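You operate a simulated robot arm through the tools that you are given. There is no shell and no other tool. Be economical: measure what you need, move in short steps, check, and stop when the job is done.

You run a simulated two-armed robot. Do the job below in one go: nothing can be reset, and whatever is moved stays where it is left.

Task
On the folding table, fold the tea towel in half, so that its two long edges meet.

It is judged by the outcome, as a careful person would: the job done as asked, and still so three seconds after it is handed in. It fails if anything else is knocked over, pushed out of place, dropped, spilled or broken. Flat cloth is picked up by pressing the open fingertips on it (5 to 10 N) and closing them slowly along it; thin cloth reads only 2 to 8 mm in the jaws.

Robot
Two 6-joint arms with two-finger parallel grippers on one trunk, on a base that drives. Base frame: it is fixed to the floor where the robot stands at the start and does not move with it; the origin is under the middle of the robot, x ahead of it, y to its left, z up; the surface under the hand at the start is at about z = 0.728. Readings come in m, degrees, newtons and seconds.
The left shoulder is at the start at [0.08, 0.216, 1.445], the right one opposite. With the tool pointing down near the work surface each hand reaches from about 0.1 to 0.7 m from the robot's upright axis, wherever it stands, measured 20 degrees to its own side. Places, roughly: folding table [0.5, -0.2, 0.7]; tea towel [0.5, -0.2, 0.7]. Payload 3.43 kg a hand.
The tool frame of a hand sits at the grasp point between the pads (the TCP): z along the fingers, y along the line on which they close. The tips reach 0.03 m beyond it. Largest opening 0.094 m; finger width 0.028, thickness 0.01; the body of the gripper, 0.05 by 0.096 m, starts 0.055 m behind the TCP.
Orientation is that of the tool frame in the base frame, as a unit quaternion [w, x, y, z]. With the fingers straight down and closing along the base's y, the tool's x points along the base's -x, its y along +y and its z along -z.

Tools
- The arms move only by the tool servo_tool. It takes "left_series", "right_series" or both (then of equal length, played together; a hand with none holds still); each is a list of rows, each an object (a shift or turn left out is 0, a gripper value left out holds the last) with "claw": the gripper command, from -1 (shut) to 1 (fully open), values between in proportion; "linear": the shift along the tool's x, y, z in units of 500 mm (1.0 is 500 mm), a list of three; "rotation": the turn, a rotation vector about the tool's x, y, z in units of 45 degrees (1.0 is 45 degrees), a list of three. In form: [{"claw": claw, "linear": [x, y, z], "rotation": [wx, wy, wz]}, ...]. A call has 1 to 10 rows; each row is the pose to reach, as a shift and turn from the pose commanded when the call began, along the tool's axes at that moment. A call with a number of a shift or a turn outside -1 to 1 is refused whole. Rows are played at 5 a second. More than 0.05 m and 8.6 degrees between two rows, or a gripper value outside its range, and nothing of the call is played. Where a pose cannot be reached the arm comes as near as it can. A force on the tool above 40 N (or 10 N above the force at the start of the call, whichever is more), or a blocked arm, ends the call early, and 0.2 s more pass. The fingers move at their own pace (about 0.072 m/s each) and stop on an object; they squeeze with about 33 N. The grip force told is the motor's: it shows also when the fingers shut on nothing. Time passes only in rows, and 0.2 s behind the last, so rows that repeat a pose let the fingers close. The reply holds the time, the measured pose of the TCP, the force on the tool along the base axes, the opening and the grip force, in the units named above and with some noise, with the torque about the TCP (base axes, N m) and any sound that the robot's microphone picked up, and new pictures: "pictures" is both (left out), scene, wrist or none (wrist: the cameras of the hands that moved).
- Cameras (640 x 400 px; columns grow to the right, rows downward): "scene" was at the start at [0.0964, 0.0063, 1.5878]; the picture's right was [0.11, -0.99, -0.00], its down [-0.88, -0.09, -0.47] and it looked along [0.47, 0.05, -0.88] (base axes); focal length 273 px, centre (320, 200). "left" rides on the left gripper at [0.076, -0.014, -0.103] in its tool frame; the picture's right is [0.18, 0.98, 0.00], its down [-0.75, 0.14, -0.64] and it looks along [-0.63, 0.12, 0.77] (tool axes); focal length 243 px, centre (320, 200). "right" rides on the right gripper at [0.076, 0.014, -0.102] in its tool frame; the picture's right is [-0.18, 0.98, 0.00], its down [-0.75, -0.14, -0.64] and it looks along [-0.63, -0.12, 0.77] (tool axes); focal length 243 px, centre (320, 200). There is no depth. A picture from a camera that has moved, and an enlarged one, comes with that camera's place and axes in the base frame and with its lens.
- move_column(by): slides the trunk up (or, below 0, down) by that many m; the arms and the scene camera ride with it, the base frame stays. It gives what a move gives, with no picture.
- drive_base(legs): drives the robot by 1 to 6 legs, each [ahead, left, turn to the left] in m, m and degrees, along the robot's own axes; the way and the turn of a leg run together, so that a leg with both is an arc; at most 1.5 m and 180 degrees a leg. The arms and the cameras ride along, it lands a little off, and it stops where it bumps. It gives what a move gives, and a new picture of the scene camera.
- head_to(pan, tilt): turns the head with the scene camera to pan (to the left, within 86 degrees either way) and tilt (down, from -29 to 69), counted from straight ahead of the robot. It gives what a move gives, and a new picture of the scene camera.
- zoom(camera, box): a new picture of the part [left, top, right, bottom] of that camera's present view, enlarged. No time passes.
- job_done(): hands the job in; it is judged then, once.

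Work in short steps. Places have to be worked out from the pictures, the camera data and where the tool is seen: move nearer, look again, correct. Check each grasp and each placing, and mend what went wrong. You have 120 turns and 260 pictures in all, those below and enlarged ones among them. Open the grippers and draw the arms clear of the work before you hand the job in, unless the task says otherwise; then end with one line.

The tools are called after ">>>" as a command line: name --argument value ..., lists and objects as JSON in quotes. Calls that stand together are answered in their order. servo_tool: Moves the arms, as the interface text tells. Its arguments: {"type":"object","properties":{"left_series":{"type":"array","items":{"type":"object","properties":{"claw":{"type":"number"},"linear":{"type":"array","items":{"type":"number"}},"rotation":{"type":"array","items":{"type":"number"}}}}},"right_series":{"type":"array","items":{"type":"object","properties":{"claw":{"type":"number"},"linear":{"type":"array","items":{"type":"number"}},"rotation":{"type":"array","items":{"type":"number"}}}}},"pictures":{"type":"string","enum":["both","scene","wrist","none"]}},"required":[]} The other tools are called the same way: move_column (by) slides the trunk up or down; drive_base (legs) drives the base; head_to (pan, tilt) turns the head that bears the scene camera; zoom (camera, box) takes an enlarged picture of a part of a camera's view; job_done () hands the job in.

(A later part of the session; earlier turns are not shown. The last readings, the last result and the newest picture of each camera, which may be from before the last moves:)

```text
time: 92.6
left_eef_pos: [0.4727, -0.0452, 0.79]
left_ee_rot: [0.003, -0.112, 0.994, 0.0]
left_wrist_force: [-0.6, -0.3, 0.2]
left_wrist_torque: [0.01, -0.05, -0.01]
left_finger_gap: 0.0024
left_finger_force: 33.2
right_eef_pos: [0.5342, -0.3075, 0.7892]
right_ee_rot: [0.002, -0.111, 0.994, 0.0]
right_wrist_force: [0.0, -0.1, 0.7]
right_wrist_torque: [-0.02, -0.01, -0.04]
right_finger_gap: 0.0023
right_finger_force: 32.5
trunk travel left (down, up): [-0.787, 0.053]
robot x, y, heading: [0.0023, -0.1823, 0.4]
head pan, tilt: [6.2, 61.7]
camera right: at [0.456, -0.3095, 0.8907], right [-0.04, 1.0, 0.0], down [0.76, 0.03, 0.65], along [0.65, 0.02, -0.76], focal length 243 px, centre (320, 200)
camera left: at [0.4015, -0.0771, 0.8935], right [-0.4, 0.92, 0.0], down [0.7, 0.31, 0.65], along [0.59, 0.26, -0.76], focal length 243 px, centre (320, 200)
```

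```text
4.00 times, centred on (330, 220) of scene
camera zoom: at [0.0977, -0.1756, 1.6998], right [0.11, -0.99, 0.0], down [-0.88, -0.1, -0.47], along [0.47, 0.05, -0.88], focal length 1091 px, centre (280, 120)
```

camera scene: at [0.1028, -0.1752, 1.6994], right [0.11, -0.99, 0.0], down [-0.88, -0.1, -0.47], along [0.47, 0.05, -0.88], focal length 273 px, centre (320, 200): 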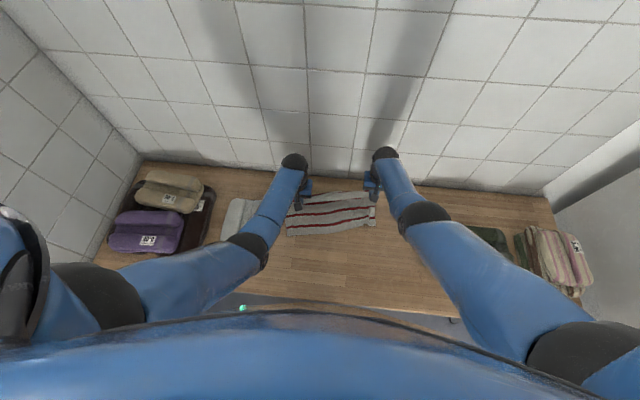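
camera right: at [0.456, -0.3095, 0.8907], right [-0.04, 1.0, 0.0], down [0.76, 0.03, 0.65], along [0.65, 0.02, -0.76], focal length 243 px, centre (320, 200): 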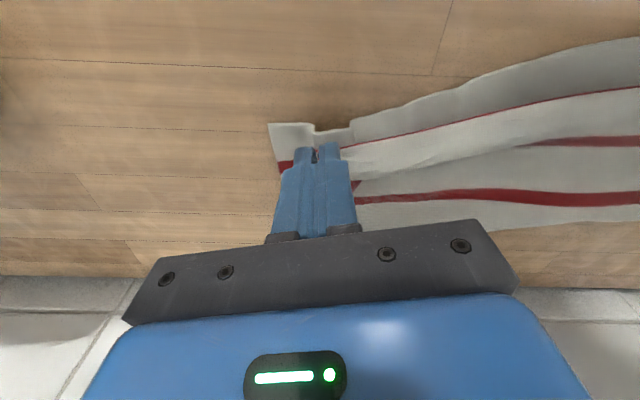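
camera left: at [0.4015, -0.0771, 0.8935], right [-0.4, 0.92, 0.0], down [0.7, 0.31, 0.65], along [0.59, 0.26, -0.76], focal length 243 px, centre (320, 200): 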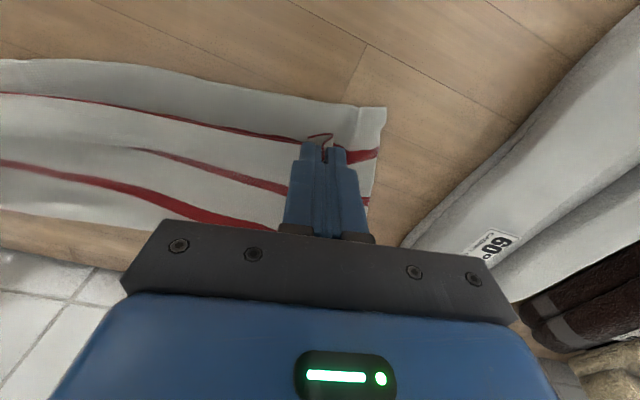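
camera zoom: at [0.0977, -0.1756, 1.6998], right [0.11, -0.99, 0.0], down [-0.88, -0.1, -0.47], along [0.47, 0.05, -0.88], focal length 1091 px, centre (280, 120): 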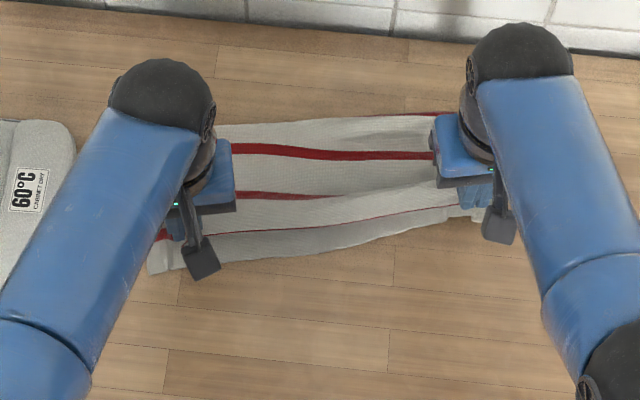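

Superb: the crease is on the far side and the held hem lies just over the bottom edge. I lower the last bit, 5 mm nearer, then open gently.

>>> servo_tool --left_series '[{"claw": -1, "linear": [0.01, 0, 0.015]}, {"linear": [0.014, 0, 0.03]}, {"linear": [0.014, 0, 0.036]}, {"linear": [0.014, 0, 0.036]}]' --right_series '[{"claw": -1, "linear": [0.006, 0, 0.015]}, {"linear": [0.008, 0, 0.03]}, {"linear": [0.008, 0, 0.036]}, {"linear": [0.008, 0, 0.036]}]' --pictures "wrist"

>>> zoom --camera "scene" --box '[250, 170, 410, 270]'

```text
time: 93.6
left_eef_pos: [0.465, -0.0486, 0.7713]
left_ee_rot: [0.004, -0.112, 0.994, 0.0]
left_wrist_force: [-0.5, -1.0, 0.2]
left_wrist_torque: [0.0, -0.04, -0.04]
left_finger_gap: 0.0023
left_finger_force: 32.4
right_eef_pos: [0.5304, -0.3085, 0.7708]
right_ee_rot: [0.002, -0.112, 0.994, -0.001]
right_wrist_force: [0.1, 0.4, 0.6]
right_wrist_torque: [0.01, 0.02, -0.01]
right_finger_gap: 0.0025
right_finger_force: 33.4
trunk travel left (down, up): [-0.787, 0.053]
robot x, y, heading: [0.0004, -0.1824, 0.2]
head pan, tilt: [6.2, 61.7]
camera right: at [0.4518, -0.3106, 0.8735], right [-0.04, 1.0, 0.0], down [0.76, 0.03, 0.65], along [0.65, 0.02, -0.76], focal length 243 px, centre (320, 200)
camera left: at [0.3946, -0.0793, 0.8753], right [-0.4, 0.92, 0.0], down [0.7, 0.31, 0.65], along [0.59, 0.26, -0.76], focal length 243 px, centre (320, 200)
```

right: 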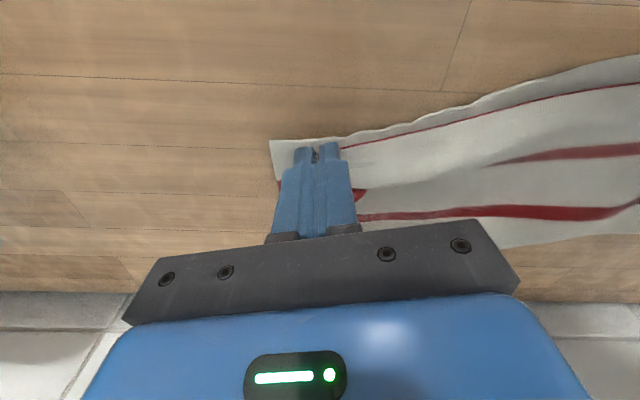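
left: 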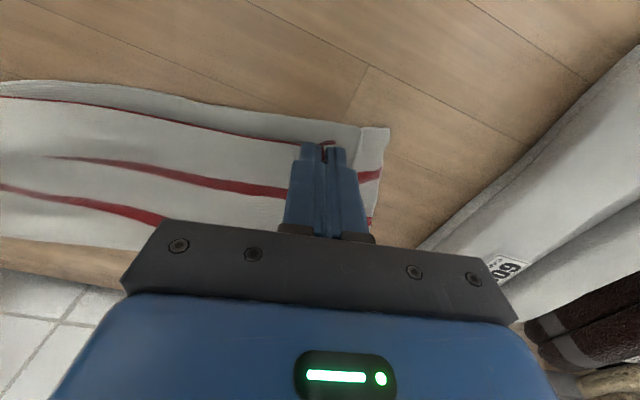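

```text
4.00 times, centred on (330, 220) of scene
camera zoom: at [0.097, -0.1757, 1.6998], right [0.11, -0.99, 0.0], down [-0.88, -0.1, -0.47], along [0.47, 0.05, -0.88], focal length 1091 px, centre (280, 120)
```

zoom: 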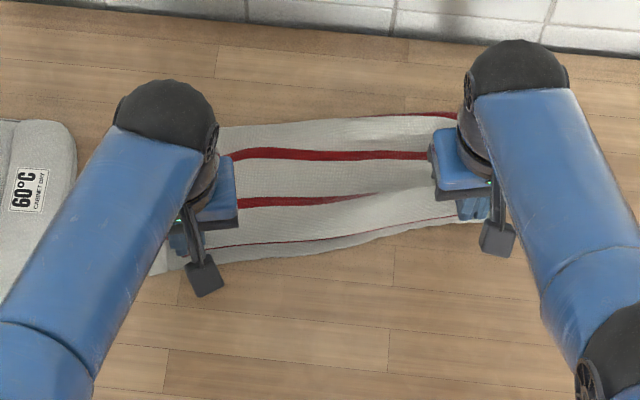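

The hem is within ~1 cm of the bottom edge (left side slightly short). I pull the left 8 mm and the right 4 mm nearer, then open.

>>> servo_tool --left_series '[{"claw": -1, "linear": [0.01, 0.002, 0.004]}, {"linear": [0.018, 0.004, 0.008]}, {"linear": [0.018, 0.004, 0.008]}, {"claw": -0.85, "linear": [0.018, 0.004, 0.008]}, {"claw": -0.7, "linear": [0.018, 0.004, 0.008]}, {"claw": -0.5, "linear": [0.018, 0.004, 0.008]}, {"claw": -0.3, "linear": [0.018, 0.004, 0.008]}, {"claw": -0.2, "linear": [0.018, 0.004, 0.008]}]' --right_series '[{"claw": -1, "linear": [0.006, -0.002, 0.004]}, {"linear": [0.01, -0.004, 0.008]}, {"linear": [0.01, -0.004, 0.008]}, {"claw": -0.85, "linear": [0.01, -0.004, 0.008]}, {"claw": -0.7, "linear": [0.01, -0.004, 0.008]}, {"claw": -0.5, "linear": [0.01, -0.004, 0.008]}, {"claw": -0.3, "linear": [0.01, -0.004, 0.008]}, {"claw": -0.2, "linear": [0.01, -0.004, 0.008]}]' --pictures "wrist"

```text
time: 95.4
left_eef_pos: [0.4564, -0.0496, 0.7685]
left_ee_rot: [0.004, -0.112, 0.994, -0.001]
left_wrist_force: [0.1, 0.6, 0.4]
left_wrist_torque: [0.0, 0.03, 0.0]
left_finger_gap: 0.0373
left_finger_force: 0.0
right_eef_pos: [0.5263, -0.3119, 0.768]
right_ee_rot: [0.002, -0.112, 0.994, -0.001]
right_wrist_force: [0.1, -0.3, 0.7]
right_wrist_torque: [-0.01, -0.01, 0.01]
right_finger_gap: 0.0375
right_finger_force: 0.0
trunk travel left (down, up): [-0.787, 0.053]
robot x, y, heading: [-0.0014, -0.182, 0.3]
head pan, tilt: [6.2, 61.7]
camera right: at [0.447, -0.3142, 0.8693], right [-0.04, 1.0, 0.0], down [0.76, 0.03, 0.65], along [0.65, 0.02, -0.76], focal length 243 px, centre (320, 200)
camera left: at [0.3854, -0.0796, 0.8705], right [-0.4, 0.92, 0.0], down [0.7, 0.31, 0.65], along [0.59, 0.26, -0.76], focal length 243 px, centre (320, 200)
```

right: 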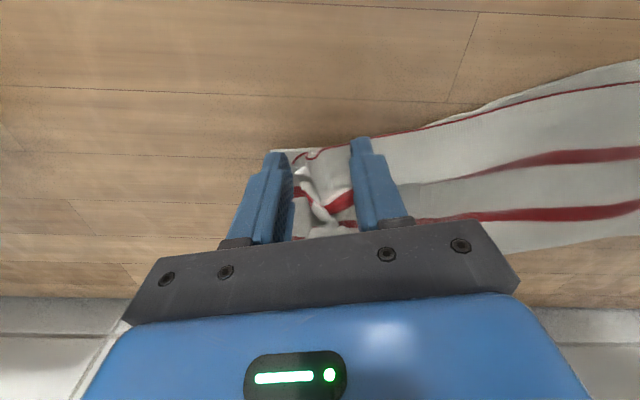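
left: 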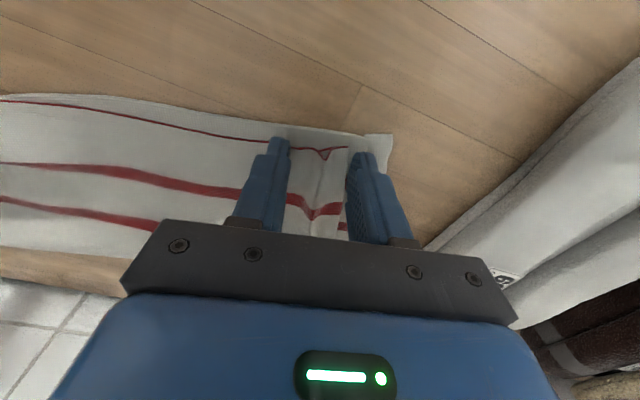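

Released cleanly. I raise the hands straight up, move them outward and inspect.

>>> servo_tool --left_series '[{"claw": 0, "linear": [0, 0, -0.04]}, {"linear": [0, 0, -0.1]}, {"linear": [0, 0.02, -0.16]}, {"linear": [0, 0.08, -0.2]}, {"linear": [0, 0.14, -0.2]}, {"linear": [0, 0.14, -0.2]}]' --right_series '[{"claw": 0, "linear": [0, 0, -0.04]}, {"linear": [0, 0, -0.1]}, {"linear": [0.02, -0.02, -0.16]}, {"linear": [0.06, -0.08, -0.2]}, {"linear": [0.1, -0.12, -0.2]}, {"linear": [0.1, -0.12, -0.2]}]' --pictures "wrist"

>>> zoom --camera "scene" --box '[250, 170, 410, 270]'

```text
time: 96.8
left_eef_pos: [0.4411, 0.0211, 0.8662]
left_ee_rot: [0.003, -0.112, 0.994, 0.0]
left_wrist_force: [0.0, -0.3, -0.6]
left_wrist_torque: [-0.01, 0.01, -0.02]
left_finger_gap: 0.0468
left_finger_force: 0.1
right_eef_pos: [0.4875, -0.3809, 0.8663]
right_ee_rot: [0.002, -0.112, 0.994, -0.001]
right_wrist_force: [0.6, 0.1, -0.6]
right_wrist_torque: [-0.02, 0.05, 0.02]
right_finger_gap: 0.047
right_finger_force: 0.0
trunk travel left (down, up): [-0.787, 0.053]
robot x, y, heading: [-0.0043, -0.1846, 0.2]
head pan, tilt: [6.2, 61.7]
camera right: at [0.4095, -0.3827, 0.9699], right [-0.04, 1.0, 0.0], down [0.76, 0.03, 0.65], along [0.65, 0.02, -0.76], focal length 243 px, centre (320, 200)
camera left: at [0.369, -0.0101, 0.9699], right [-0.4, 0.92, 0.0], down [0.7, 0.31, 0.65], along [0.59, 0.25, -0.76], focal length 243 px, centre (320, 200)
```

right: 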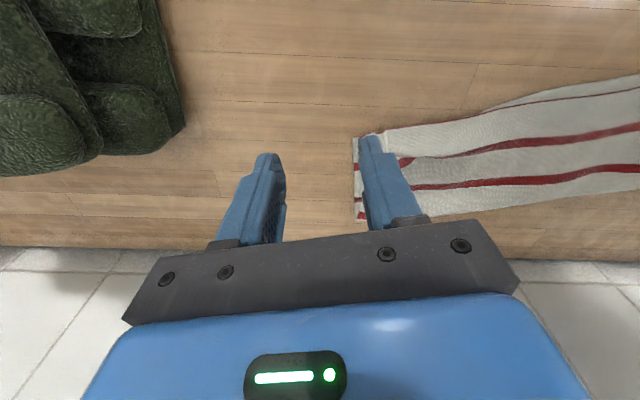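
left: 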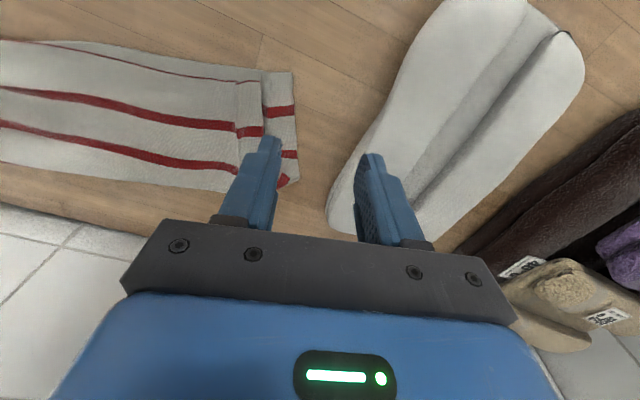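

```text
4.00 times, centred on (330, 220) of scene
camera zoom: at [0.098, -0.1754, 1.6998], right [0.11, -0.99, 0.0], down [-0.88, -0.1, -0.47], along [0.47, 0.05, -0.88], focal length 1091 px, centre (280, 120)
```

zoom: 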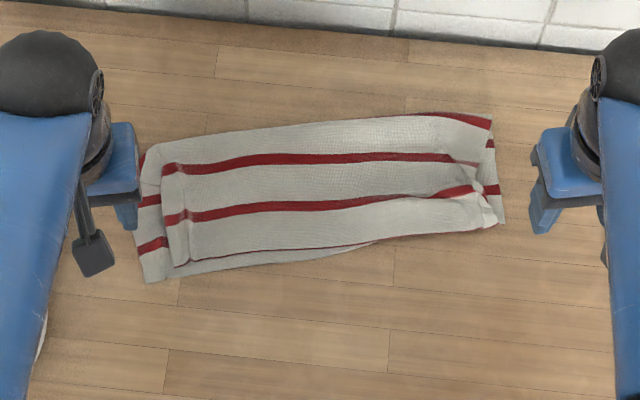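

Very good fold. The top layer's left end looks ~2.5 cm short due to a pleat from the grip; I zoom to decide on a small touch-up.

>>> zoom --camera "left" --box '[140, 30, 320, 210]'

>>> zoom --camera "right" --box '[330, 60, 530, 240]'

```text
2.22 times, centred on (230, 120) of left
camera zoom: at [0.369, -0.0101, 0.9699], right [-0.4, 0.92, 0.0], down [0.7, 0.31, 0.65], along [0.59, 0.25, -0.76], focal length 539 px, centre (520, 378)
```

zoom: 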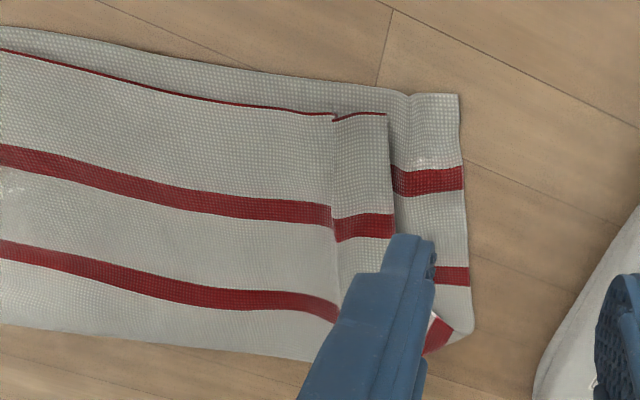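

```text
2.22 times, centred on (430, 150) of right
camera zoom: at [0.4095, -0.3827, 0.9699], right [-0.04, 1.0, 0.0], down [0.76, 0.03, 0.65], along [0.65, 0.02, -0.76], focal length 539 px, centre (76, 311)
```

zoom: 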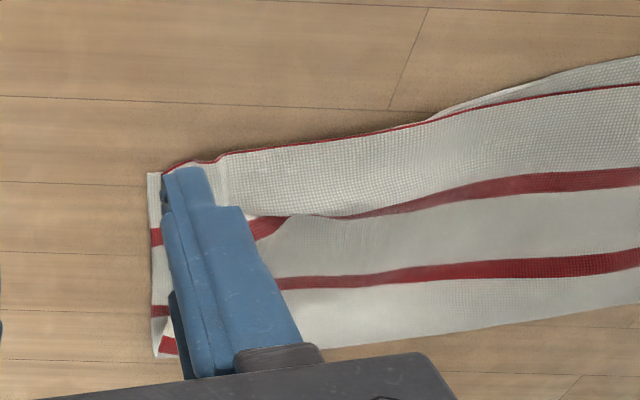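

The right end is aligned; the left end of the top layer is ~2.5 cm short and ~1.5 cm back because of a pleat. I'll press closed fingertips lightly on that end strip and stroke it outward.

>>> servo_tool --left_series '[{"claw": -1, "linear": [-0.006, -0.07, 0]}, {"linear": [-0.013, -0.134, 0.03]}, {"linear": [-0.013, -0.134, 0.1]}, {"linear": [-0.013, -0.134, 0.16]}, {"linear": [-0.013, -0.134, 0.19]}, {"linear": [-0.013, -0.134, 0.198]}, {"linear": [-0.013, -0.134, 0.198]}]' --pictures "wrist"

```text
time: 98.4
left_eef_pos: [0.4614, -0.0436, 0.7681]
left_ee_rot: [0.003, -0.112, 0.994, 0.0]
left_wrist_force: [-0.2, -0.2, -0.4]
left_wrist_torque: [-0.01, 0.01, -0.01]
left_finger_gap: 0.0002
left_finger_force: 33.6
right_eef_pos: [0.4869, -0.3802, 0.8679]
right_ee_rot: [0.002, -0.111, 0.994, -0.001]
right_wrist_force: [-1.0, 0.1, 0.3]
right_wrist_torque: [0.0, 0.02, 0.0]
right_finger_gap: 0.047
right_finger_force: 0.0
trunk travel left (down, up): [-0.787, 0.053]
robot x, y, heading: [0.0042, -0.1842, -0.0]
head pan, tilt: [6.2, 61.7]
camera left: at [0.3902, -0.0757, 0.8714], right [-0.4, 0.92, 0.0], down [0.7, 0.31, 0.65], along [0.59, 0.26, -0.76], focal length 243 px, centre (320, 200)
```

left: 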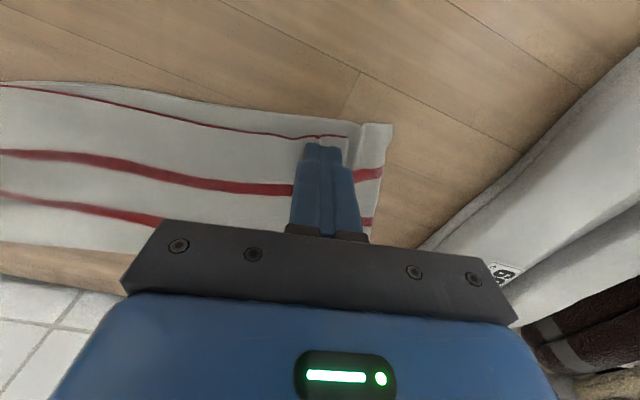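

Fingertips sit just above the strip. I shift 6 mm outward, press lightly and stroke outward/nearer ~2 cm, then lift.

>>> servo_tool --left_series '[{"linear": [0, 0.012, 0]}, {"linear": [0, 0.012, 0.008]}, {"linear": [0, 0.012, 0.012]}, {"linear": [0, 0.012, 0.012]}]' --pictures "none"

```text
time: 99.4
left_eef_pos: [0.4601, -0.0388, 0.7635]
left_ee_rot: [0.004, -0.111, 0.994, 0.0]
left_wrist_force: [-0.2, -0.2, 2.0]
left_wrist_torque: [0.0, 0.03, 0.0]
left_finger_gap: 0.0
left_finger_force: 33.7
right_eef_pos: [0.4874, -0.38, 0.8681]
right_ee_rot: [0.003, -0.112, 0.994, -0.001]
right_wrist_force: [-1.0, -0.2, 0.4]
right_wrist_torque: [0.01, -0.03, -0.01]
right_finger_gap: 0.047
right_finger_force: 0.1
trunk travel left (down, up): [-0.787, 0.053]
robot x, y, heading: [0.0021, -0.1828, 0.3]
head pan, tilt: [6.2, 61.7]
```

Light 2 N contact. Stroke now, then lift.

>>> servo_tool --left_series '[{"linear": [0.005, 0.01, 0.0005]}, {"linear": [0.01, 0.02, 0.0005]}, {"linear": [0.016, 0.03, 0.0005]}, {"linear": [0.022, 0.04, 0.0005]}, {"linear": [0.028, 0.048, 0.0005]}, {"linear": [0.028, 0.048, 0.0005]}, {"linear": [0.028, 0.048, -0.03]}, {"linear": [0.028, 0.06, -0.1]}, {"linear": [0.028, 0.12, -0.17]}, {"linear": [0.028, 0.16, -0.2]}]' --pictures "wrist"

>>> zoom --camera "scene" --box '[250, 170, 410, 270]'

```text
time: 101.6
left_eef_pos: [0.4293, 0.0366, 0.86]
left_ee_rot: [0.003, -0.112, 0.994, -0.001]
left_wrist_force: [-1.0, 0.5, -1.2]
left_wrist_torque: [0.01, 0.02, 0.01]
left_finger_gap: 0.0
left_finger_force: 32.7
right_eef_pos: [0.4883, -0.3797, 0.8685]
right_ee_rot: [0.002, -0.111, 0.994, -0.001]
right_wrist_force: [-0.5, -0.4, -0.1]
right_wrist_torque: [0.02, -0.03, 0.0]
right_finger_gap: 0.0469
right_finger_force: 0.0
trunk travel left (down, up): [-0.787, 0.053]
robot x, y, heading: [0.0045, -0.1794, 0.3]
head pan, tilt: [6.2, 61.7]
camera left: at [0.3581, 0.0058, 0.9644], right [-0.4, 0.92, 0.0], down [0.7, 0.31, 0.65], along [0.59, 0.25, -0.76], focal length 243 px, centre (320, 200)
```

left: 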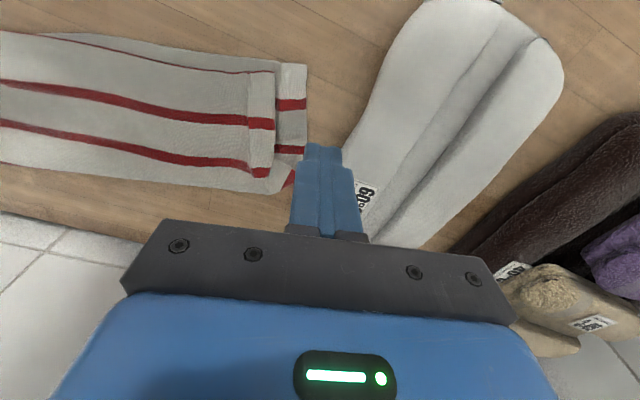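

```text
4.00 times, centred on (330, 220) of scene
camera zoom: at [0.0969, -0.1751, 1.6998], right [0.11, -0.99, 0.0], down [-0.88, -0.1, -0.47], along [0.47, 0.05, -0.88], focal length 1091 px, centre (280, 120)
```

zoom: 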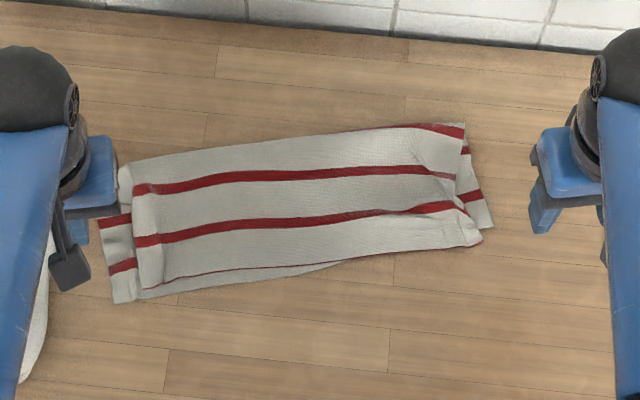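

Both layers slid together. I'll pin the middle with the right fingertips while stroking only the left strip outward.

>>> servo_tool --right_series '[{"claw": -1, "linear": [-0.02, 0.08, 0]}, {"linear": [-0.04, 0.16, 0]}, {"linear": [-0.065, 0.24, 0]}, {"linear": [-0.09, 0.32, 0.02]}, {"linear": [-0.115, 0.405, 0.05]}, {"linear": [-0.115, 0.405, 0.12]}, {"linear": [-0.115, 0.405, 0.17]}, {"linear": [-0.115, 0.405, 0.195]}, {"linear": [-0.115, 0.405, 0.195]}]' --left_series '[{"claw": -1, "linear": [0, 0, 0]}, {"linear": [0, 0, 0]}, {"linear": [-0.006, -0.05, 0]}, {"linear": [-0.012, -0.11, 0.03]}, {"linear": [-0.012, -0.11, 0.1]}, {"linear": [-0.012, -0.11, 0.16]}, {"linear": [-0.012, -0.11, 0.18]}, {"linear": [-0.012, -0.11, 0.184]}, {"linear": [-0.012, -0.11, 0.184]}]' --pictures "wrist"

```text
time: 103.6
left_eef_pos: [0.4482, -0.0155, 0.7707]
left_ee_rot: [0.003, -0.112, 0.994, -0.001]
left_wrist_force: [0.5, -1.1, 0.7]
left_wrist_torque: [0.03, 0.01, 0.03]
left_finger_gap: 0.0
left_finger_force: 32.2
right_eef_pos: [0.5001, -0.1696, 0.7688]
right_ee_rot: [0.002, -0.111, 0.994, -0.001]
right_wrist_force: [0.0, 0.4, -0.3]
right_wrist_torque: [0.01, 0.0, 0.0]
right_finger_gap: 0.0001
right_finger_force: 33.4
trunk travel left (down, up): [-0.787, 0.053]
robot x, y, heading: [0.0001, -0.1827, 0.4]
head pan, tilt: [6.2, 61.7]
camera right: at [0.4221, -0.1722, 0.8707], right [-0.04, 1.0, 0.0], down [0.76, 0.03, 0.65], along [0.65, 0.02, -0.76], focal length 243 px, centre (320, 200)
camera left: at [0.3768, -0.0467, 0.8729], right [-0.4, 0.92, 0.0], down [0.7, 0.31, 0.65], along [0.59, 0.26, -0.76], focal length 243 px, centre (320, 200)
```

right: 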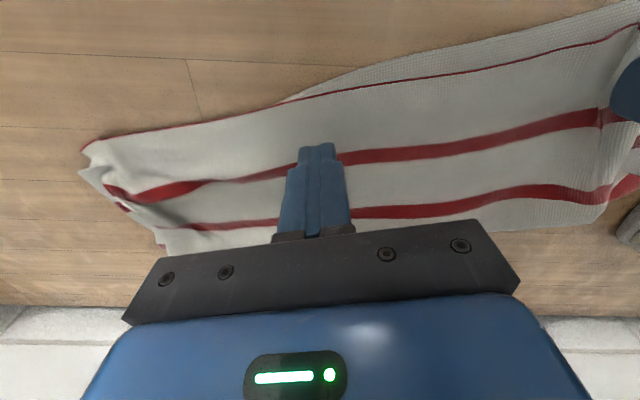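
left: 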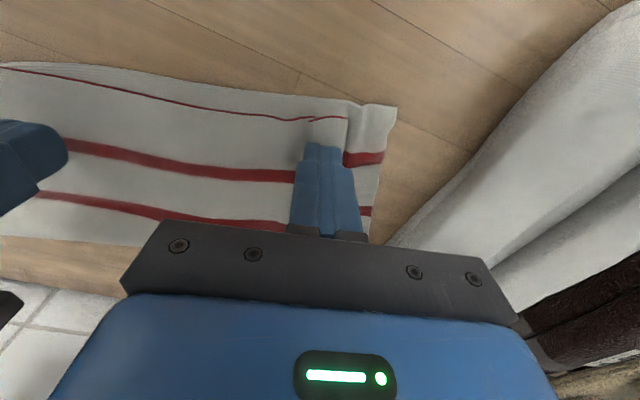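

Placed well. Press right firmly (~6 N) and left lightly.

>>> servo_tool --right_series '[{"linear": [0, 0, 0.008]}, {"linear": [0, 0, 0.014]}, {"linear": [0, 0, 0.016]}, {"linear": [0, 0, 0.016]}]' --left_series '[{"linear": [0.01, 0.006, 0]}, {"linear": [0.01, 0.006, 0.01]}, {"linear": [0.01, 0.006, 0.015]}, {"linear": [0.01, 0.006, 0.016]}]' --pictures "none"

```text
time: 104.6
left_eef_pos: [0.4418, -0.0138, 0.7623]
left_ee_rot: [0.003, -0.112, 0.994, -0.001]
left_wrist_force: [-1.0, -0.7, 1.2]
left_wrist_torque: [0.02, -0.02, 0.02]
left_finger_gap: 0.0
left_finger_force: 33.2
right_eef_pos: [0.5027, -0.1713, 0.7604]
right_ee_rot: [0.003, -0.111, 0.994, 0.0]
right_wrist_force: [-0.2, -0.7, 0.1]
right_wrist_torque: [0.07, -0.01, -0.01]
right_finger_gap: 0.0001
right_finger_force: 32.8
trunk travel left (down, up): [-0.787, 0.053]
robot x, y, heading: [-0.004, -0.1792, -0.0]
head pan, tilt: [6.2, 61.7]
```

Right is not yet pressing; I lower it 1.5 mm and the left 0.5 mm.

>>> servo_tool --right_series '[{"linear": [0, 0, 0.002]}, {"linear": [0, 0, 0.004]}, {"linear": [0, 0, 0.004]}]' --left_series '[{"linear": [0, 0, 0.001]}, {"linear": [0, 0, 0.001]}, {"linear": [0, 0, 0.001]}]' --pictures "none"

```text
time: 105.4
left_eef_pos: [0.4414, -0.0138, 0.7618]
left_ee_rot: [0.005, -0.112, 0.994, 0.0]
left_wrist_force: [-0.1, -0.7, 0.8]
left_wrist_torque: [-0.01, 0.01, 0.04]
left_finger_gap: 0.0001
left_finger_force: 33.5
right_eef_pos: [0.5011, -0.1722, 0.7589]
right_ee_rot: [0.004, -0.111, 0.994, 0.0]
right_wrist_force: [-0.6, 0.9, 6.4]
right_wrist_torque: [0.0, 0.04, -0.02]
right_finger_gap: 0.0
right_finger_force: 32.7
trunk travel left (down, up): [-0.787, 0.053]
robot x, y, heading: [0.0025, -0.1798, 0.4]
head pan, tilt: [6.2, 61.7]
```

Right pins with 6.4 N; left ~1 N. I lower the left 0.7 mm and stroke outward.

>>> servo_tool --left_series '[{"linear": [0, 0, 0.0015]}, {"linear": [0.004, 0.01, 0.0018]}, {"linear": [0.008, 0.02, 0.0018]}, {"linear": [0.012, 0.03, 0.0018]}, {"linear": [0.016, 0.04, 0.0018]}, {"linear": [0.02, 0.05, 0.0018]}, {"linear": [0.022, 0.056, 0.0018]}, {"linear": [0.022, 0.056, 0.0018]}]' --pictures "wrist"

```text
time: 107.2
left_eef_pos: [0.4241, 0.0111, 0.7622]
left_ee_rot: [0.003, -0.112, 0.994, 0.0]
left_wrist_force: [0.5, -1.5, 1.7]
left_wrist_torque: [-0.08, 0.0, 0.02]
left_finger_gap: 0.0004
left_finger_force: 32.9
right_eef_pos: [0.5013, -0.1724, 0.7599]
right_ee_rot: [0.004, -0.111, 0.994, -0.001]
right_wrist_force: [1.9, 2.4, 11.4]
right_wrist_torque: [0.08, 0.0, 0.0]
right_finger_gap: 0.0
right_finger_force: 33.1
trunk travel left (down, up): [-0.787, 0.053]
robot x, y, heading: [0.0018, -0.1827, 0.2]
head pan, tilt: [6.2, 61.7]
camera left: at [0.3532, -0.0204, 0.8647], right [-0.4, 0.92, 0.0], down [0.7, 0.31, 0.65], along [0.59, 0.26, -0.76], focal length 243 px, centre (320, 200)
```

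left: 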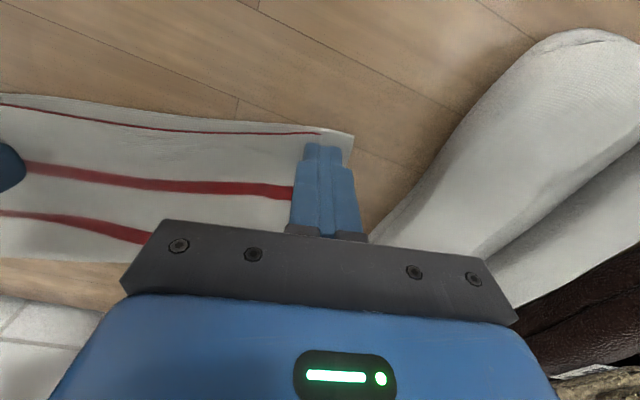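

The pleat opened and the hem now nearly matches the bottom edge. I lift both hands clear and look.

>>> servo_tool --left_series '[{"linear": [0, 0, -0.03]}, {"linear": [0, 0, -0.1]}, {"linear": [0, 0, -0.18]}, {"linear": [0.04, 0.04, -0.22]}, {"linear": [0.08, 0.08, -0.22]}, {"linear": [0.08, 0.08, -0.22]}]' --right_series '[{"linear": [0, 0, -0.03]}, {"linear": [0, 0, -0.1]}, {"linear": [0, 0, -0.18]}, {"linear": [0.03, -0.09, -0.2]}, {"linear": [0.06, -0.18, -0.2]}, {"linear": [0.08, -0.26, -0.2]}]' --pictures "wrist"

>>> zoom --camera "scene" --box '[250, 170, 410, 270]'

```text
time: 108.6
left_eef_pos: [0.3776, 0.0432, 0.871]
left_ee_rot: [0.002, -0.111, 0.994, 0.0]
left_wrist_force: [0.1, 0.1, -0.3]
left_wrist_torque: [-0.02, -0.02, 0.0]
left_finger_gap: 0.0001
left_finger_force: 32.7
right_eef_pos: [0.4905, -0.3102, 0.8591]
right_ee_rot: [0.003, -0.113, 0.994, 0.0]
right_wrist_force: [-0.4, 0.3, -0.1]
right_wrist_torque: [0.03, 0.01, -0.01]
right_finger_gap: 0.0
right_finger_force: 33.1
trunk travel left (down, up): [-0.787, 0.053]
robot x, y, heading: [0.0036, -0.1801, 0.1]
head pan, tilt: [6.2, 61.7]
camera right: at [0.4117, -0.3117, 0.9615], right [-0.04, 1.0, 0.0], down [0.76, 0.03, 0.65], along [0.65, 0.02, -0.76], focal length 243 px, centre (320, 200)
camera left: at [0.3054, 0.0118, 0.9741], right [-0.4, 0.92, 0.0], down [0.7, 0.31, 0.65], along [0.59, 0.26, -0.76], focal length 243 px, centre (320, 200)
```

right: 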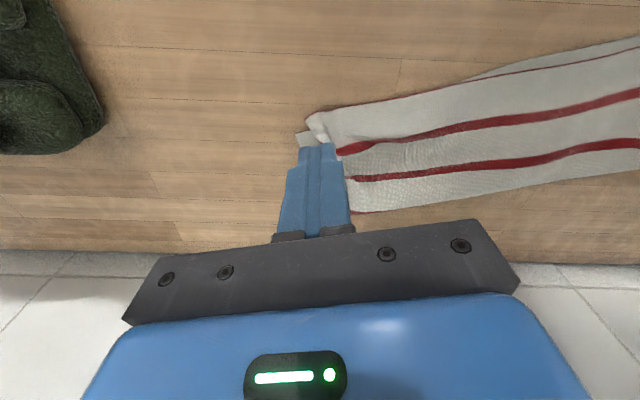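
left: 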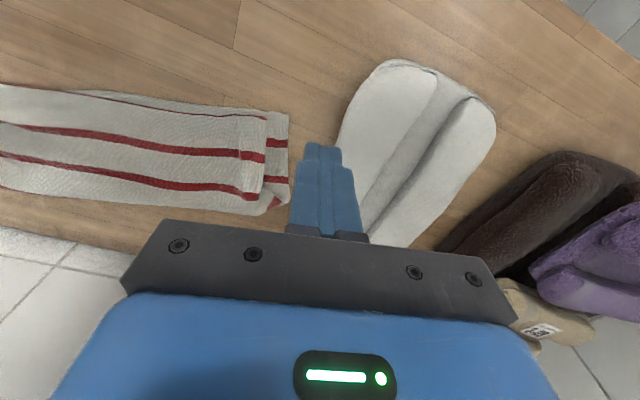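

```text
4.00 times, centred on (330, 220) of scene
camera zoom: at [0.0975, -0.1762, 1.6998], right [0.11, -0.99, 0.0], down [-0.88, -0.1, -0.47], along [0.47, 0.05, -0.88], focal length 1091 px, centre (280, 120)
```

zoom: 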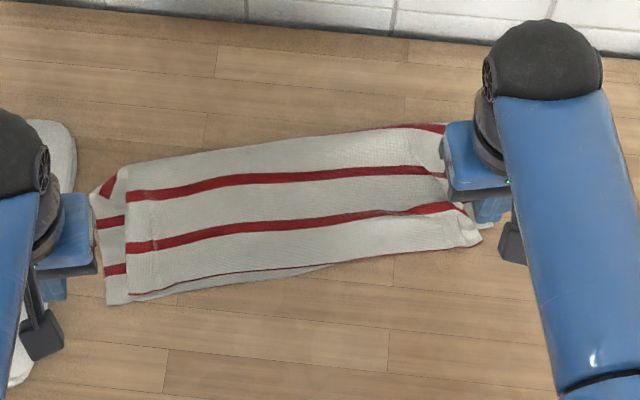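

The hem now matches the bottom edge to about 1 cm along its length. I move the right hand aside to check the right end.

>>> servo_tool --right_series '[{"claw": 0, "linear": [0.03, -0.06, -0.02]}, {"linear": [0.06, -0.14, -0.02]}, {"linear": [0.08, -0.22, -0.02]}, {"linear": [0.08, -0.22, -0.02]}]' --pictures "none"

>>> zoom --camera "scene" --box '[265, 190, 385, 265]'

>>> zoom --camera "right" --box '[300, 40, 640, 240]'

```text
time: 109.6
left_eef_pos: [0.3766, 0.0439, 0.8715]
left_ee_rot: [0.003, -0.112, 0.994, -0.001]
left_wrist_force: [0.4, 0.1, 0.4]
left_wrist_torque: [-0.02, -0.01, 0.03]
left_finger_gap: 0.0
left_finger_force: 33.1
right_eef_pos: [0.4767, -0.4239, 0.8676]
right_ee_rot: [0.003, -0.111, 0.994, -0.001]
right_wrist_force: [-0.3, -0.5, 0.1]
right_wrist_torque: [-0.02, 0.01, 0.01]
right_finger_gap: 0.047
right_finger_force: 0.1
trunk travel left (down, up): [-0.787, 0.053]
robot x, y, heading: [-0.0004, -0.1815, -0.2]
head pan, tilt: [6.2, 61.7]
```

```text
5.33 times, centred on (325, 228) of scene
camera zoom: at [0.0971, -0.175, 1.6998], right [0.11, -0.99, 0.0], down [-0.88, -0.1, -0.47], along [0.47, 0.05, -0.88], focal length 1455 px, centre (293, 53)
```

zoom: 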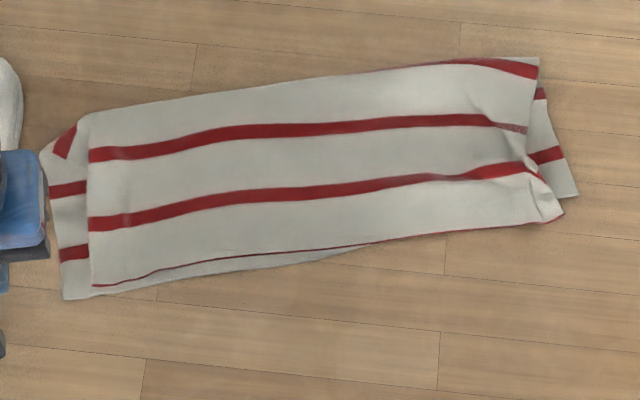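

```text
1.88 times, centred on (470, 140) of right
camera zoom: at [0.3976, -0.4264, 0.97], right [-0.04, 1.0, 0.0], down [0.76, 0.03, 0.65], along [0.65, 0.02, -0.76], focal length 457 px, centre (38, 313)
```

zoom: 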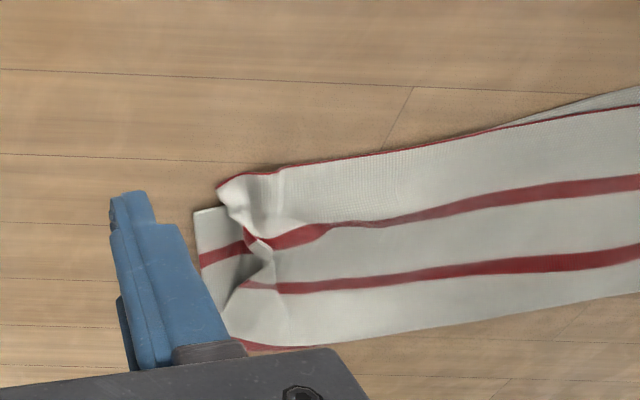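

The right corner of the top layer is crumpled and overhangs ~1.2 cm. I apply the same trick mirrored: left pins the middle, right strokes that corner outward.

>>> servo_tool --left_series '[{"claw": -1, "linear": [-0.03, -0.08, 0]}, {"linear": [-0.06, -0.16, 0]}, {"linear": [-0.09, -0.24, 0]}, {"linear": [-0.12, -0.32, 0]}, {"linear": [-0.15, -0.4, 0.02]}, {"linear": [-0.176, -0.478, 0.04]}, {"linear": [-0.176, -0.478, 0.11]}, {"linear": [-0.176, -0.478, 0.17]}, {"linear": [-0.176, -0.478, 0.21]}, {"linear": [-0.176, -0.478, 0.21]}]' --right_series '[{"claw": -1}, {"claw": -1}, {"claw": -1}, {"linear": [-0.04, 0.07, 0]}, {"linear": [-0.08, 0.14, 0]}, {"linear": [-0.119, 0.211, 0.03]}, {"linear": [-0.119, 0.211, 0.1]}, {"linear": [-0.119, 0.211, 0.16]}, {"linear": [-0.119, 0.211, 0.19]}, {"linear": [-0.119, 0.211, 0.19]}]' --pictures "wrist"

```text
time: 111.8
left_eef_pos: [0.517, -0.1723, 0.7666]
left_ee_rot: [0.003, -0.112, 0.994, -0.001]
left_wrist_force: [-0.7, -0.2, 0.2]
left_wrist_torque: [-0.01, 0.01, -0.01]
left_finger_gap: 0.0004
left_finger_force: 33.0
right_eef_pos: [0.5113, -0.3066, 0.7725]
right_ee_rot: [0.002, -0.111, 0.994, -0.001]
right_wrist_force: [0.0, -0.4, -1.1]
right_wrist_torque: [0.0, 0.02, -0.01]
right_finger_gap: 0.0
right_finger_force: 33.1
trunk travel left (down, up): [-0.787, 0.053]
robot x, y, heading: [-0.0011, -0.1809, 0.3]
head pan, tilt: [6.2, 61.7]
camera right: at [0.4322, -0.3093, 0.8754], right [-0.04, 1.0, 0.0], down [0.76, 0.03, 0.65], along [0.65, 0.02, -0.76], focal length 243 px, centre (320, 200)
camera left: at [0.4456, -0.2026, 0.8702], right [-0.4, 0.92, 0.0], down [0.7, 0.31, 0.65], along [0.59, 0.25, -0.76], focal length 243 px, centre (320, 200)
```

right: 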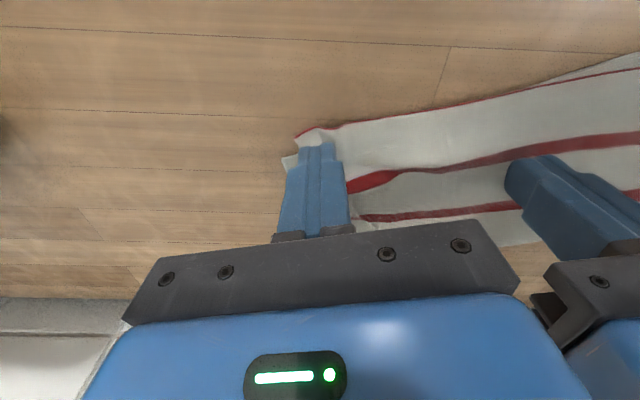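
left: 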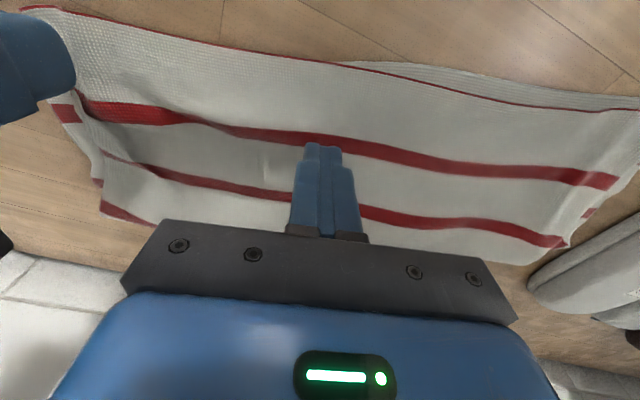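

Both are positioned. I press: left ~6 N to pin, right down to light contact.

>>> servo_tool --left_series '[{"linear": [0, 0, 0.008]}, {"linear": [0, 0, 0.015]}, {"linear": [0, 0, 0.017]}, {"linear": [0, 0, 0.017]}]' --right_series '[{"linear": [0, 0, 0.01]}, {"linear": [0, 0, 0.018]}, {"linear": [0, 0, 0.021]}, {"linear": [0, 0, 0.021]}]' --pictures "none"

```text
time: 112.8
left_eef_pos: [0.5141, -0.1702, 0.7617]
left_ee_rot: [0.003, -0.112, 0.994, -0.001]
left_wrist_force: [-0.3, 0.2, 1.2]
left_wrist_torque: [-0.01, -0.02, 0.01]
left_finger_gap: 0.0
left_finger_force: 32.7
left hand out of reach, approached as far as the arm can: row 3, 4
right_eef_pos: [0.5115, -0.3077, 0.7629]
right_ee_rot: [0.003, -0.112, 0.994, 0.0]
right_wrist_force: [0.0, -0.1, 0.5]
right_wrist_torque: [0.0, 0.0, 0.0]
right_finger_gap: 0.0
right_finger_force: 32.9
trunk travel left (down, up): [-0.787, 0.053]
robot x, y, heading: [0.0017, -0.1852, 0.3]
head pan, tilt: [6.2, 61.7]
```

Left is at its reach limit; I bring its pin point 2 cm nearer and press there.

>>> servo_tool --left_series '[{"linear": [0, 0, -0.02]}, {"linear": [0.04, 0, -0.02]}, {"linear": [0.04, 0, -0.004]}, {"linear": [0.04, 0, 0.004]}, {"linear": [0.04, 0, 0.006]}, {"linear": [0.04, 0, 0.006]}]' --pictures "none"

```text
time: 114.2
left_eef_pos: [0.4947, -0.1758, 0.7595]
left_ee_rot: [0.005, -0.112, 0.994, -0.002]
left_wrist_force: [1.7, 2.0, 15.6]
left_wrist_torque: [0.02, 0.06, 0.01]
left_finger_gap: 0.0001
left_finger_force: 33.2
right_eef_pos: [0.5111, -0.307, 0.7637]
right_ee_rot: [0.004, -0.112, 0.994, -0.001]
right_wrist_force: [0.9, 0.3, 0.7]
right_wrist_torque: [-0.01, 0.03, -0.01]
right_finger_gap: 0.0002
right_finger_force: 33.1
trunk travel left (down, up): [-0.787, 0.053]
robot x, y, heading: [0.0034, -0.1813, 0.3]
head pan, tilt: [6.2, 61.7]
```

Pinned at ~15 N. Now the right presses 1 mm more and strokes outward and slightly away.

>>> servo_tool --right_series '[{"linear": [0, 0, 0.003]}, {"linear": [-0.003, -0.01, 0.0035]}, {"linear": [-0.006, -0.02, 0.0035]}, {"linear": [-0.009, -0.03, 0.0035]}, {"linear": [-0.012, -0.04, 0.0035]}, {"linear": [-0.014, -0.048, 0.0035]}, {"linear": [-0.014, -0.048, 0.0035]}]' --pictures "wrist"

```text
time: 115.8
left_eef_pos: [0.4949, -0.1757, 0.7597]
left_ee_rot: [0.006, -0.112, 0.994, -0.001]
left_wrist_force: [6.5, 0.8, 26.7]
left_wrist_torque: [-0.06, -0.02, -0.04]
left_finger_gap: 0.0
left_finger_force: 33.4
right_eef_pos: [0.5235, -0.3289, 0.7636]
right_ee_rot: [0.004, -0.111, 0.994, -0.002]
right_wrist_force: [0.3, -0.1, -0.3]
right_wrist_torque: [0.02, 0.0, 0.0]
right_finger_gap: 0.0001
right_finger_force: 33.1
trunk travel left (down, up): [-0.787, 0.053]
robot x, y, heading: [0.0018, -0.1809, 0.4]
head pan, tilt: [6.2, 61.7]
camera right: at [0.4444, -0.3318, 0.8651], right [-0.04, 1.0, 0.0], down [0.76, 0.03, 0.65], along [0.65, 0.02, -0.76], focal length 243 px, centre (320, 200)
```

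right: 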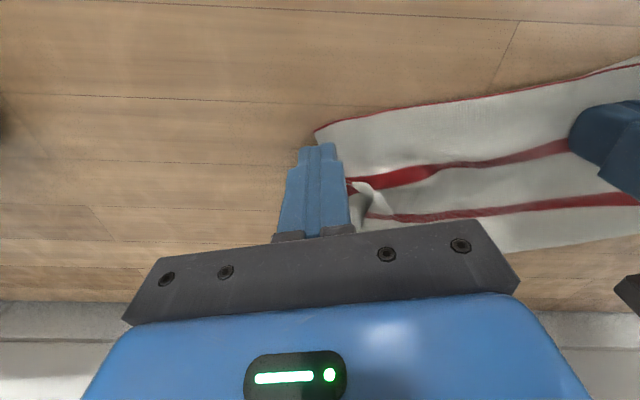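

I lift both hands straight up and inspect.

>>> servo_tool --left_series '[{"linear": [0, 0, -0.03]}, {"linear": [0, 0, -0.1]}, {"linear": [0, 0, -0.18]}, {"linear": [0.06, 0.06, -0.2]}, {"linear": [0.12, 0.12, -0.2]}, {"linear": [0.17, 0.19, -0.2]}, {"linear": [0.2, 0.26, -0.2]}, {"linear": [0.22, 0.33, -0.2]}]' --right_series '[{"linear": [0, 0, -0.03]}, {"linear": [0, 0, -0.1]}, {"linear": [0, 0, -0.18]}, {"linear": [0.04, -0.06, -0.2]}, {"linear": [0.08, -0.12, -0.2]}, {"linear": [0.12, -0.16, -0.2]}, {"linear": [0.12, -0.16, -0.2]}, {"linear": [0.12, -0.16, -0.2]}]' --pictures "none"

>>> zoom --camera "scene" --box '[265, 190, 385, 265]'

>>> zoom --camera "right" --box '[300, 40, 640, 240]'

```text
time: 117.6
left_eef_pos: [0.3479, -0.04, 0.8584]
left_ee_rot: [0.003, -0.111, 0.994, -0.002]
left_wrist_force: [0.2, 0.1, 0.0]
left_wrist_torque: [-0.01, 0.05, -0.03]
left_finger_gap: 0.0002
left_finger_force: 33.4
right_eef_pos: [0.4799, -0.4186, 0.8615]
right_ee_rot: [0.003, -0.112, 0.994, -0.001]
right_wrist_force: [0.3, -1.2, 0.2]
right_wrist_torque: [0.03, 0.02, -0.02]
right_finger_gap: 0.0
right_finger_force: 33.4
trunk travel left (down, up): [-0.787, 0.053]
robot x, y, heading: [0.0004, -0.1814, 0.3]
head pan, tilt: [6.2, 61.7]
```

```text
5.33 times, centred on (325, 228) of scene
camera zoom: at [0.096, -0.1747, 1.6999], right [0.11, -0.99, 0.0], down [-0.87, -0.1, -0.47], along [0.47, 0.05, -0.88], focal length 1455 px, centre (293, 53)
```

zoom: 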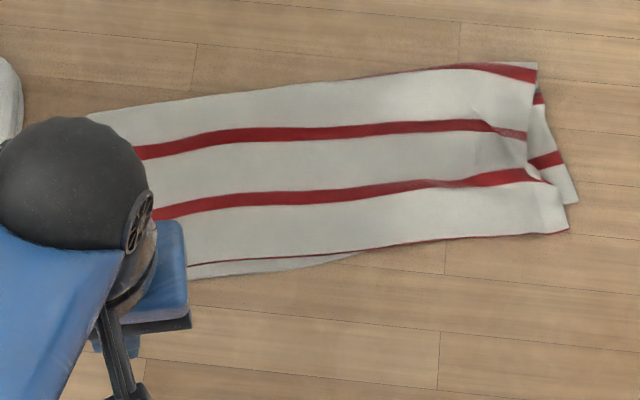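

```text
1.88 times, centred on (470, 140) of right
camera zoom: at [0.4013, -0.4221, 0.9641], right [-0.04, 1.0, 0.0], down [0.76, 0.03, 0.65], along [0.65, 0.02, -0.76], focal length 457 px, centre (38, 313)
```

zoom: 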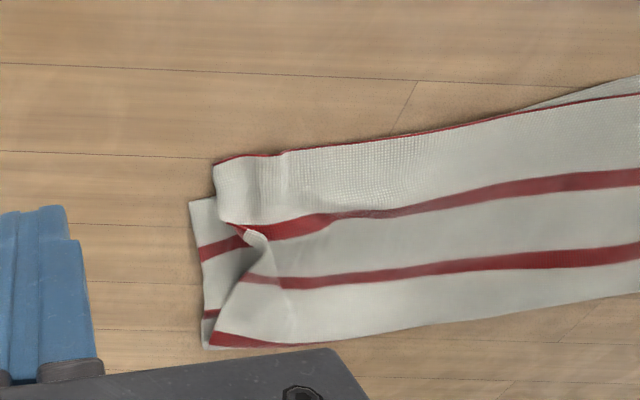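

The corner is flat now but overhangs the lower edge ~1.8 cm at the right end. I'll pin the middle and draw the exposed lower corner nearer to meet it.

>>> servo_tool --left_series '[{"claw": -1, "linear": [-0.04, -0.06, 0]}, {"linear": [-0.08, -0.12, 0]}, {"linear": [-0.12, -0.18, 0]}, {"linear": [-0.16, -0.24, 0.02]}, {"linear": [-0.193, -0.3, 0.05]}, {"linear": [-0.193, -0.3, 0.11]}, {"linear": [-0.193, -0.3, 0.16]}, {"linear": [-0.193, -0.3, 0.185]}, {"linear": [-0.193, -0.3, 0.194]}, {"linear": [-0.193, -0.3, 0.194]}]' --right_series '[{"claw": -1}, {"claw": -1}, {"claw": -1}, {"linear": [-0.05, 0.05, 0]}, {"linear": [-0.1, 0.1, 0.01]}, {"linear": [-0.144, 0.147, 0.05]}, {"linear": [-0.144, 0.147, 0.11]}, {"linear": [-0.144, 0.147, 0.16]}, {"linear": [-0.144, 0.147, 0.185]}, {"linear": [-0.144, 0.147, 0.19]}]' --pictures "wrist"

```text
time: 119.8
left_eef_pos: [0.4789, -0.1636, 0.7611]
left_ee_rot: [0.004, -0.112, 0.994, 0.0]
left_wrist_force: [-0.1, 0.0, -0.1]
left_wrist_torque: [-0.01, -0.01, 0.0]
left_finger_gap: 0.0
left_finger_force: 32.8
right_eef_pos: [0.5366, -0.3335, 0.7666]
right_ee_rot: [0.003, -0.112, 0.994, -0.001]
right_wrist_force: [0.2, 0.4, 0.2]
right_wrist_torque: [0.03, -0.03, 0.0]
right_finger_gap: 0.0
right_finger_force: 33.2
trunk travel left (down, up): [-0.787, 0.053]
robot x, y, heading: [0.0038, -0.1805, 0.3]
head pan, tilt: [6.2, 61.7]
camera right: at [0.4581, -0.3349, 0.87], right [-0.04, 1.0, 0.0], down [0.76, 0.03, 0.65], along [0.65, 0.02, -0.76], focal length 243 px, centre (320, 200)
camera left: at [0.4073, -0.1944, 0.8649], right [-0.4, 0.92, 0.0], down [0.7, 0.31, 0.65], along [0.59, 0.26, -0.76], focal length 243 px, centre (320, 200)
```

right: 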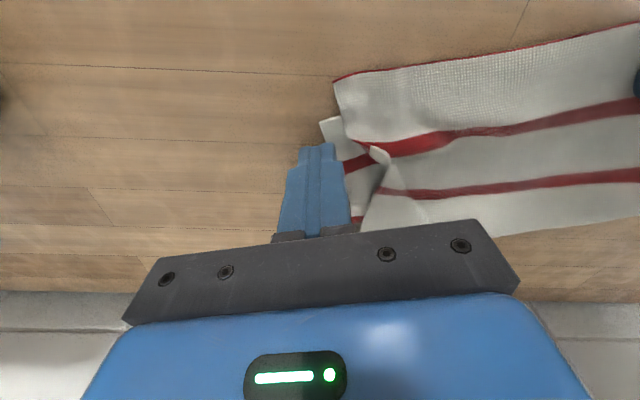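
left: 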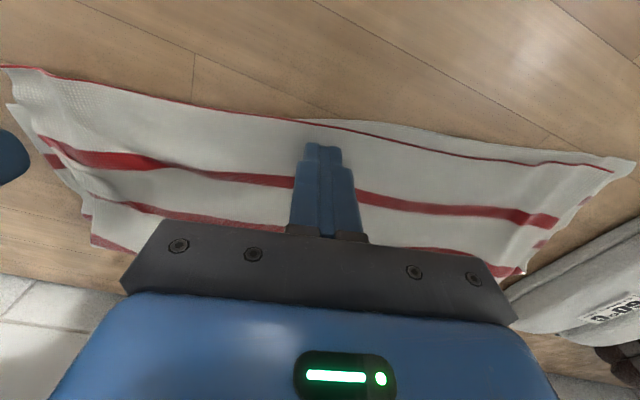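

I shift the right fingertips 1 cm onto the exposed strip and press both.

>>> servo_tool --left_series '[{"linear": [0, 0, 0.002]}, {"linear": [0, 0, 0.005]}, {"linear": [0, 0, 0.006]}, {"linear": [0, 0, 0.006]}]' --right_series '[{"linear": [0.0, 0.02, 0]}, {"linear": [0.0, 0.02, 0.01]}, {"linear": [0.0, 0.02, 0.015]}, {"linear": [0.0, 0.02, 0.016]}]' --pictures "wrist"

```text
time: 120.8
left_eef_pos: [0.478, -0.1629, 0.7606]
left_ee_rot: [0.005, -0.112, 0.994, -0.001]
left_wrist_force: [1.2, 2.6, 14.1]
left_wrist_torque: [0.03, 0.13, -0.03]
left_finger_gap: 0.0
left_finger_force: 32.8
right_eef_pos: [0.5342, -0.3214, 0.7601]
right_ee_rot: [0.004, -0.111, 0.994, 0.0]
right_wrist_force: [0.1, -0.3, 1.2]
right_wrist_torque: [-0.01, 0.01, -0.01]
right_finger_gap: 0.0002
right_finger_force: 33.0
trunk travel left (down, up): [-0.787, 0.053]
robot x, y, heading: [0.0002, -0.181, 0.2]
head pan, tilt: [6.2, 61.7]
camera right: at [0.4556, -0.3244, 0.8626], right [-0.04, 1.0, 0.0], down [0.76, 0.03, 0.65], along [0.65, 0.02, -0.76], focal length 243 px, centre (320, 200)
camera left: at [0.407, -0.1946, 0.8632], right [-0.4, 0.92, -0.01], down [0.7, 0.31, 0.65], along [0.6, 0.25, -0.76], focal length 243 px, centre (320, 200)
```

right: 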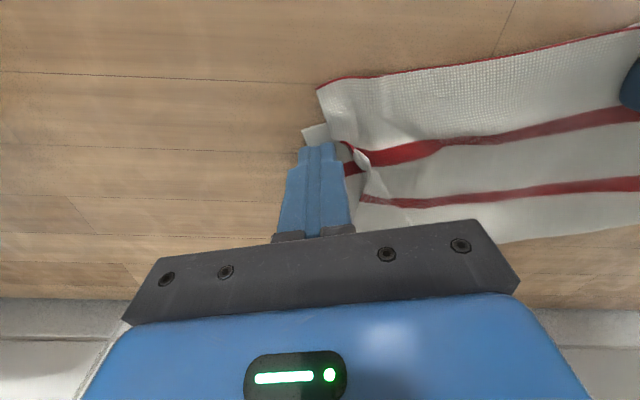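
left: 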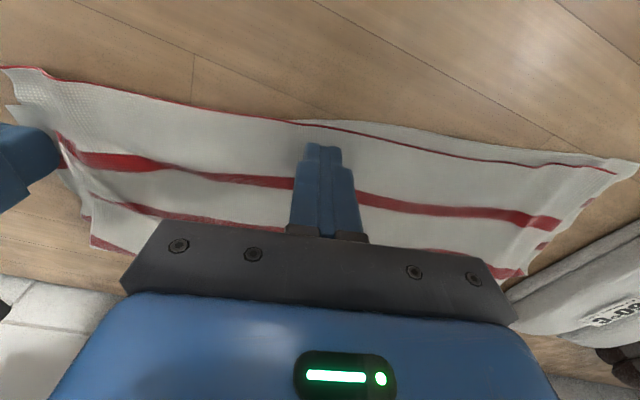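

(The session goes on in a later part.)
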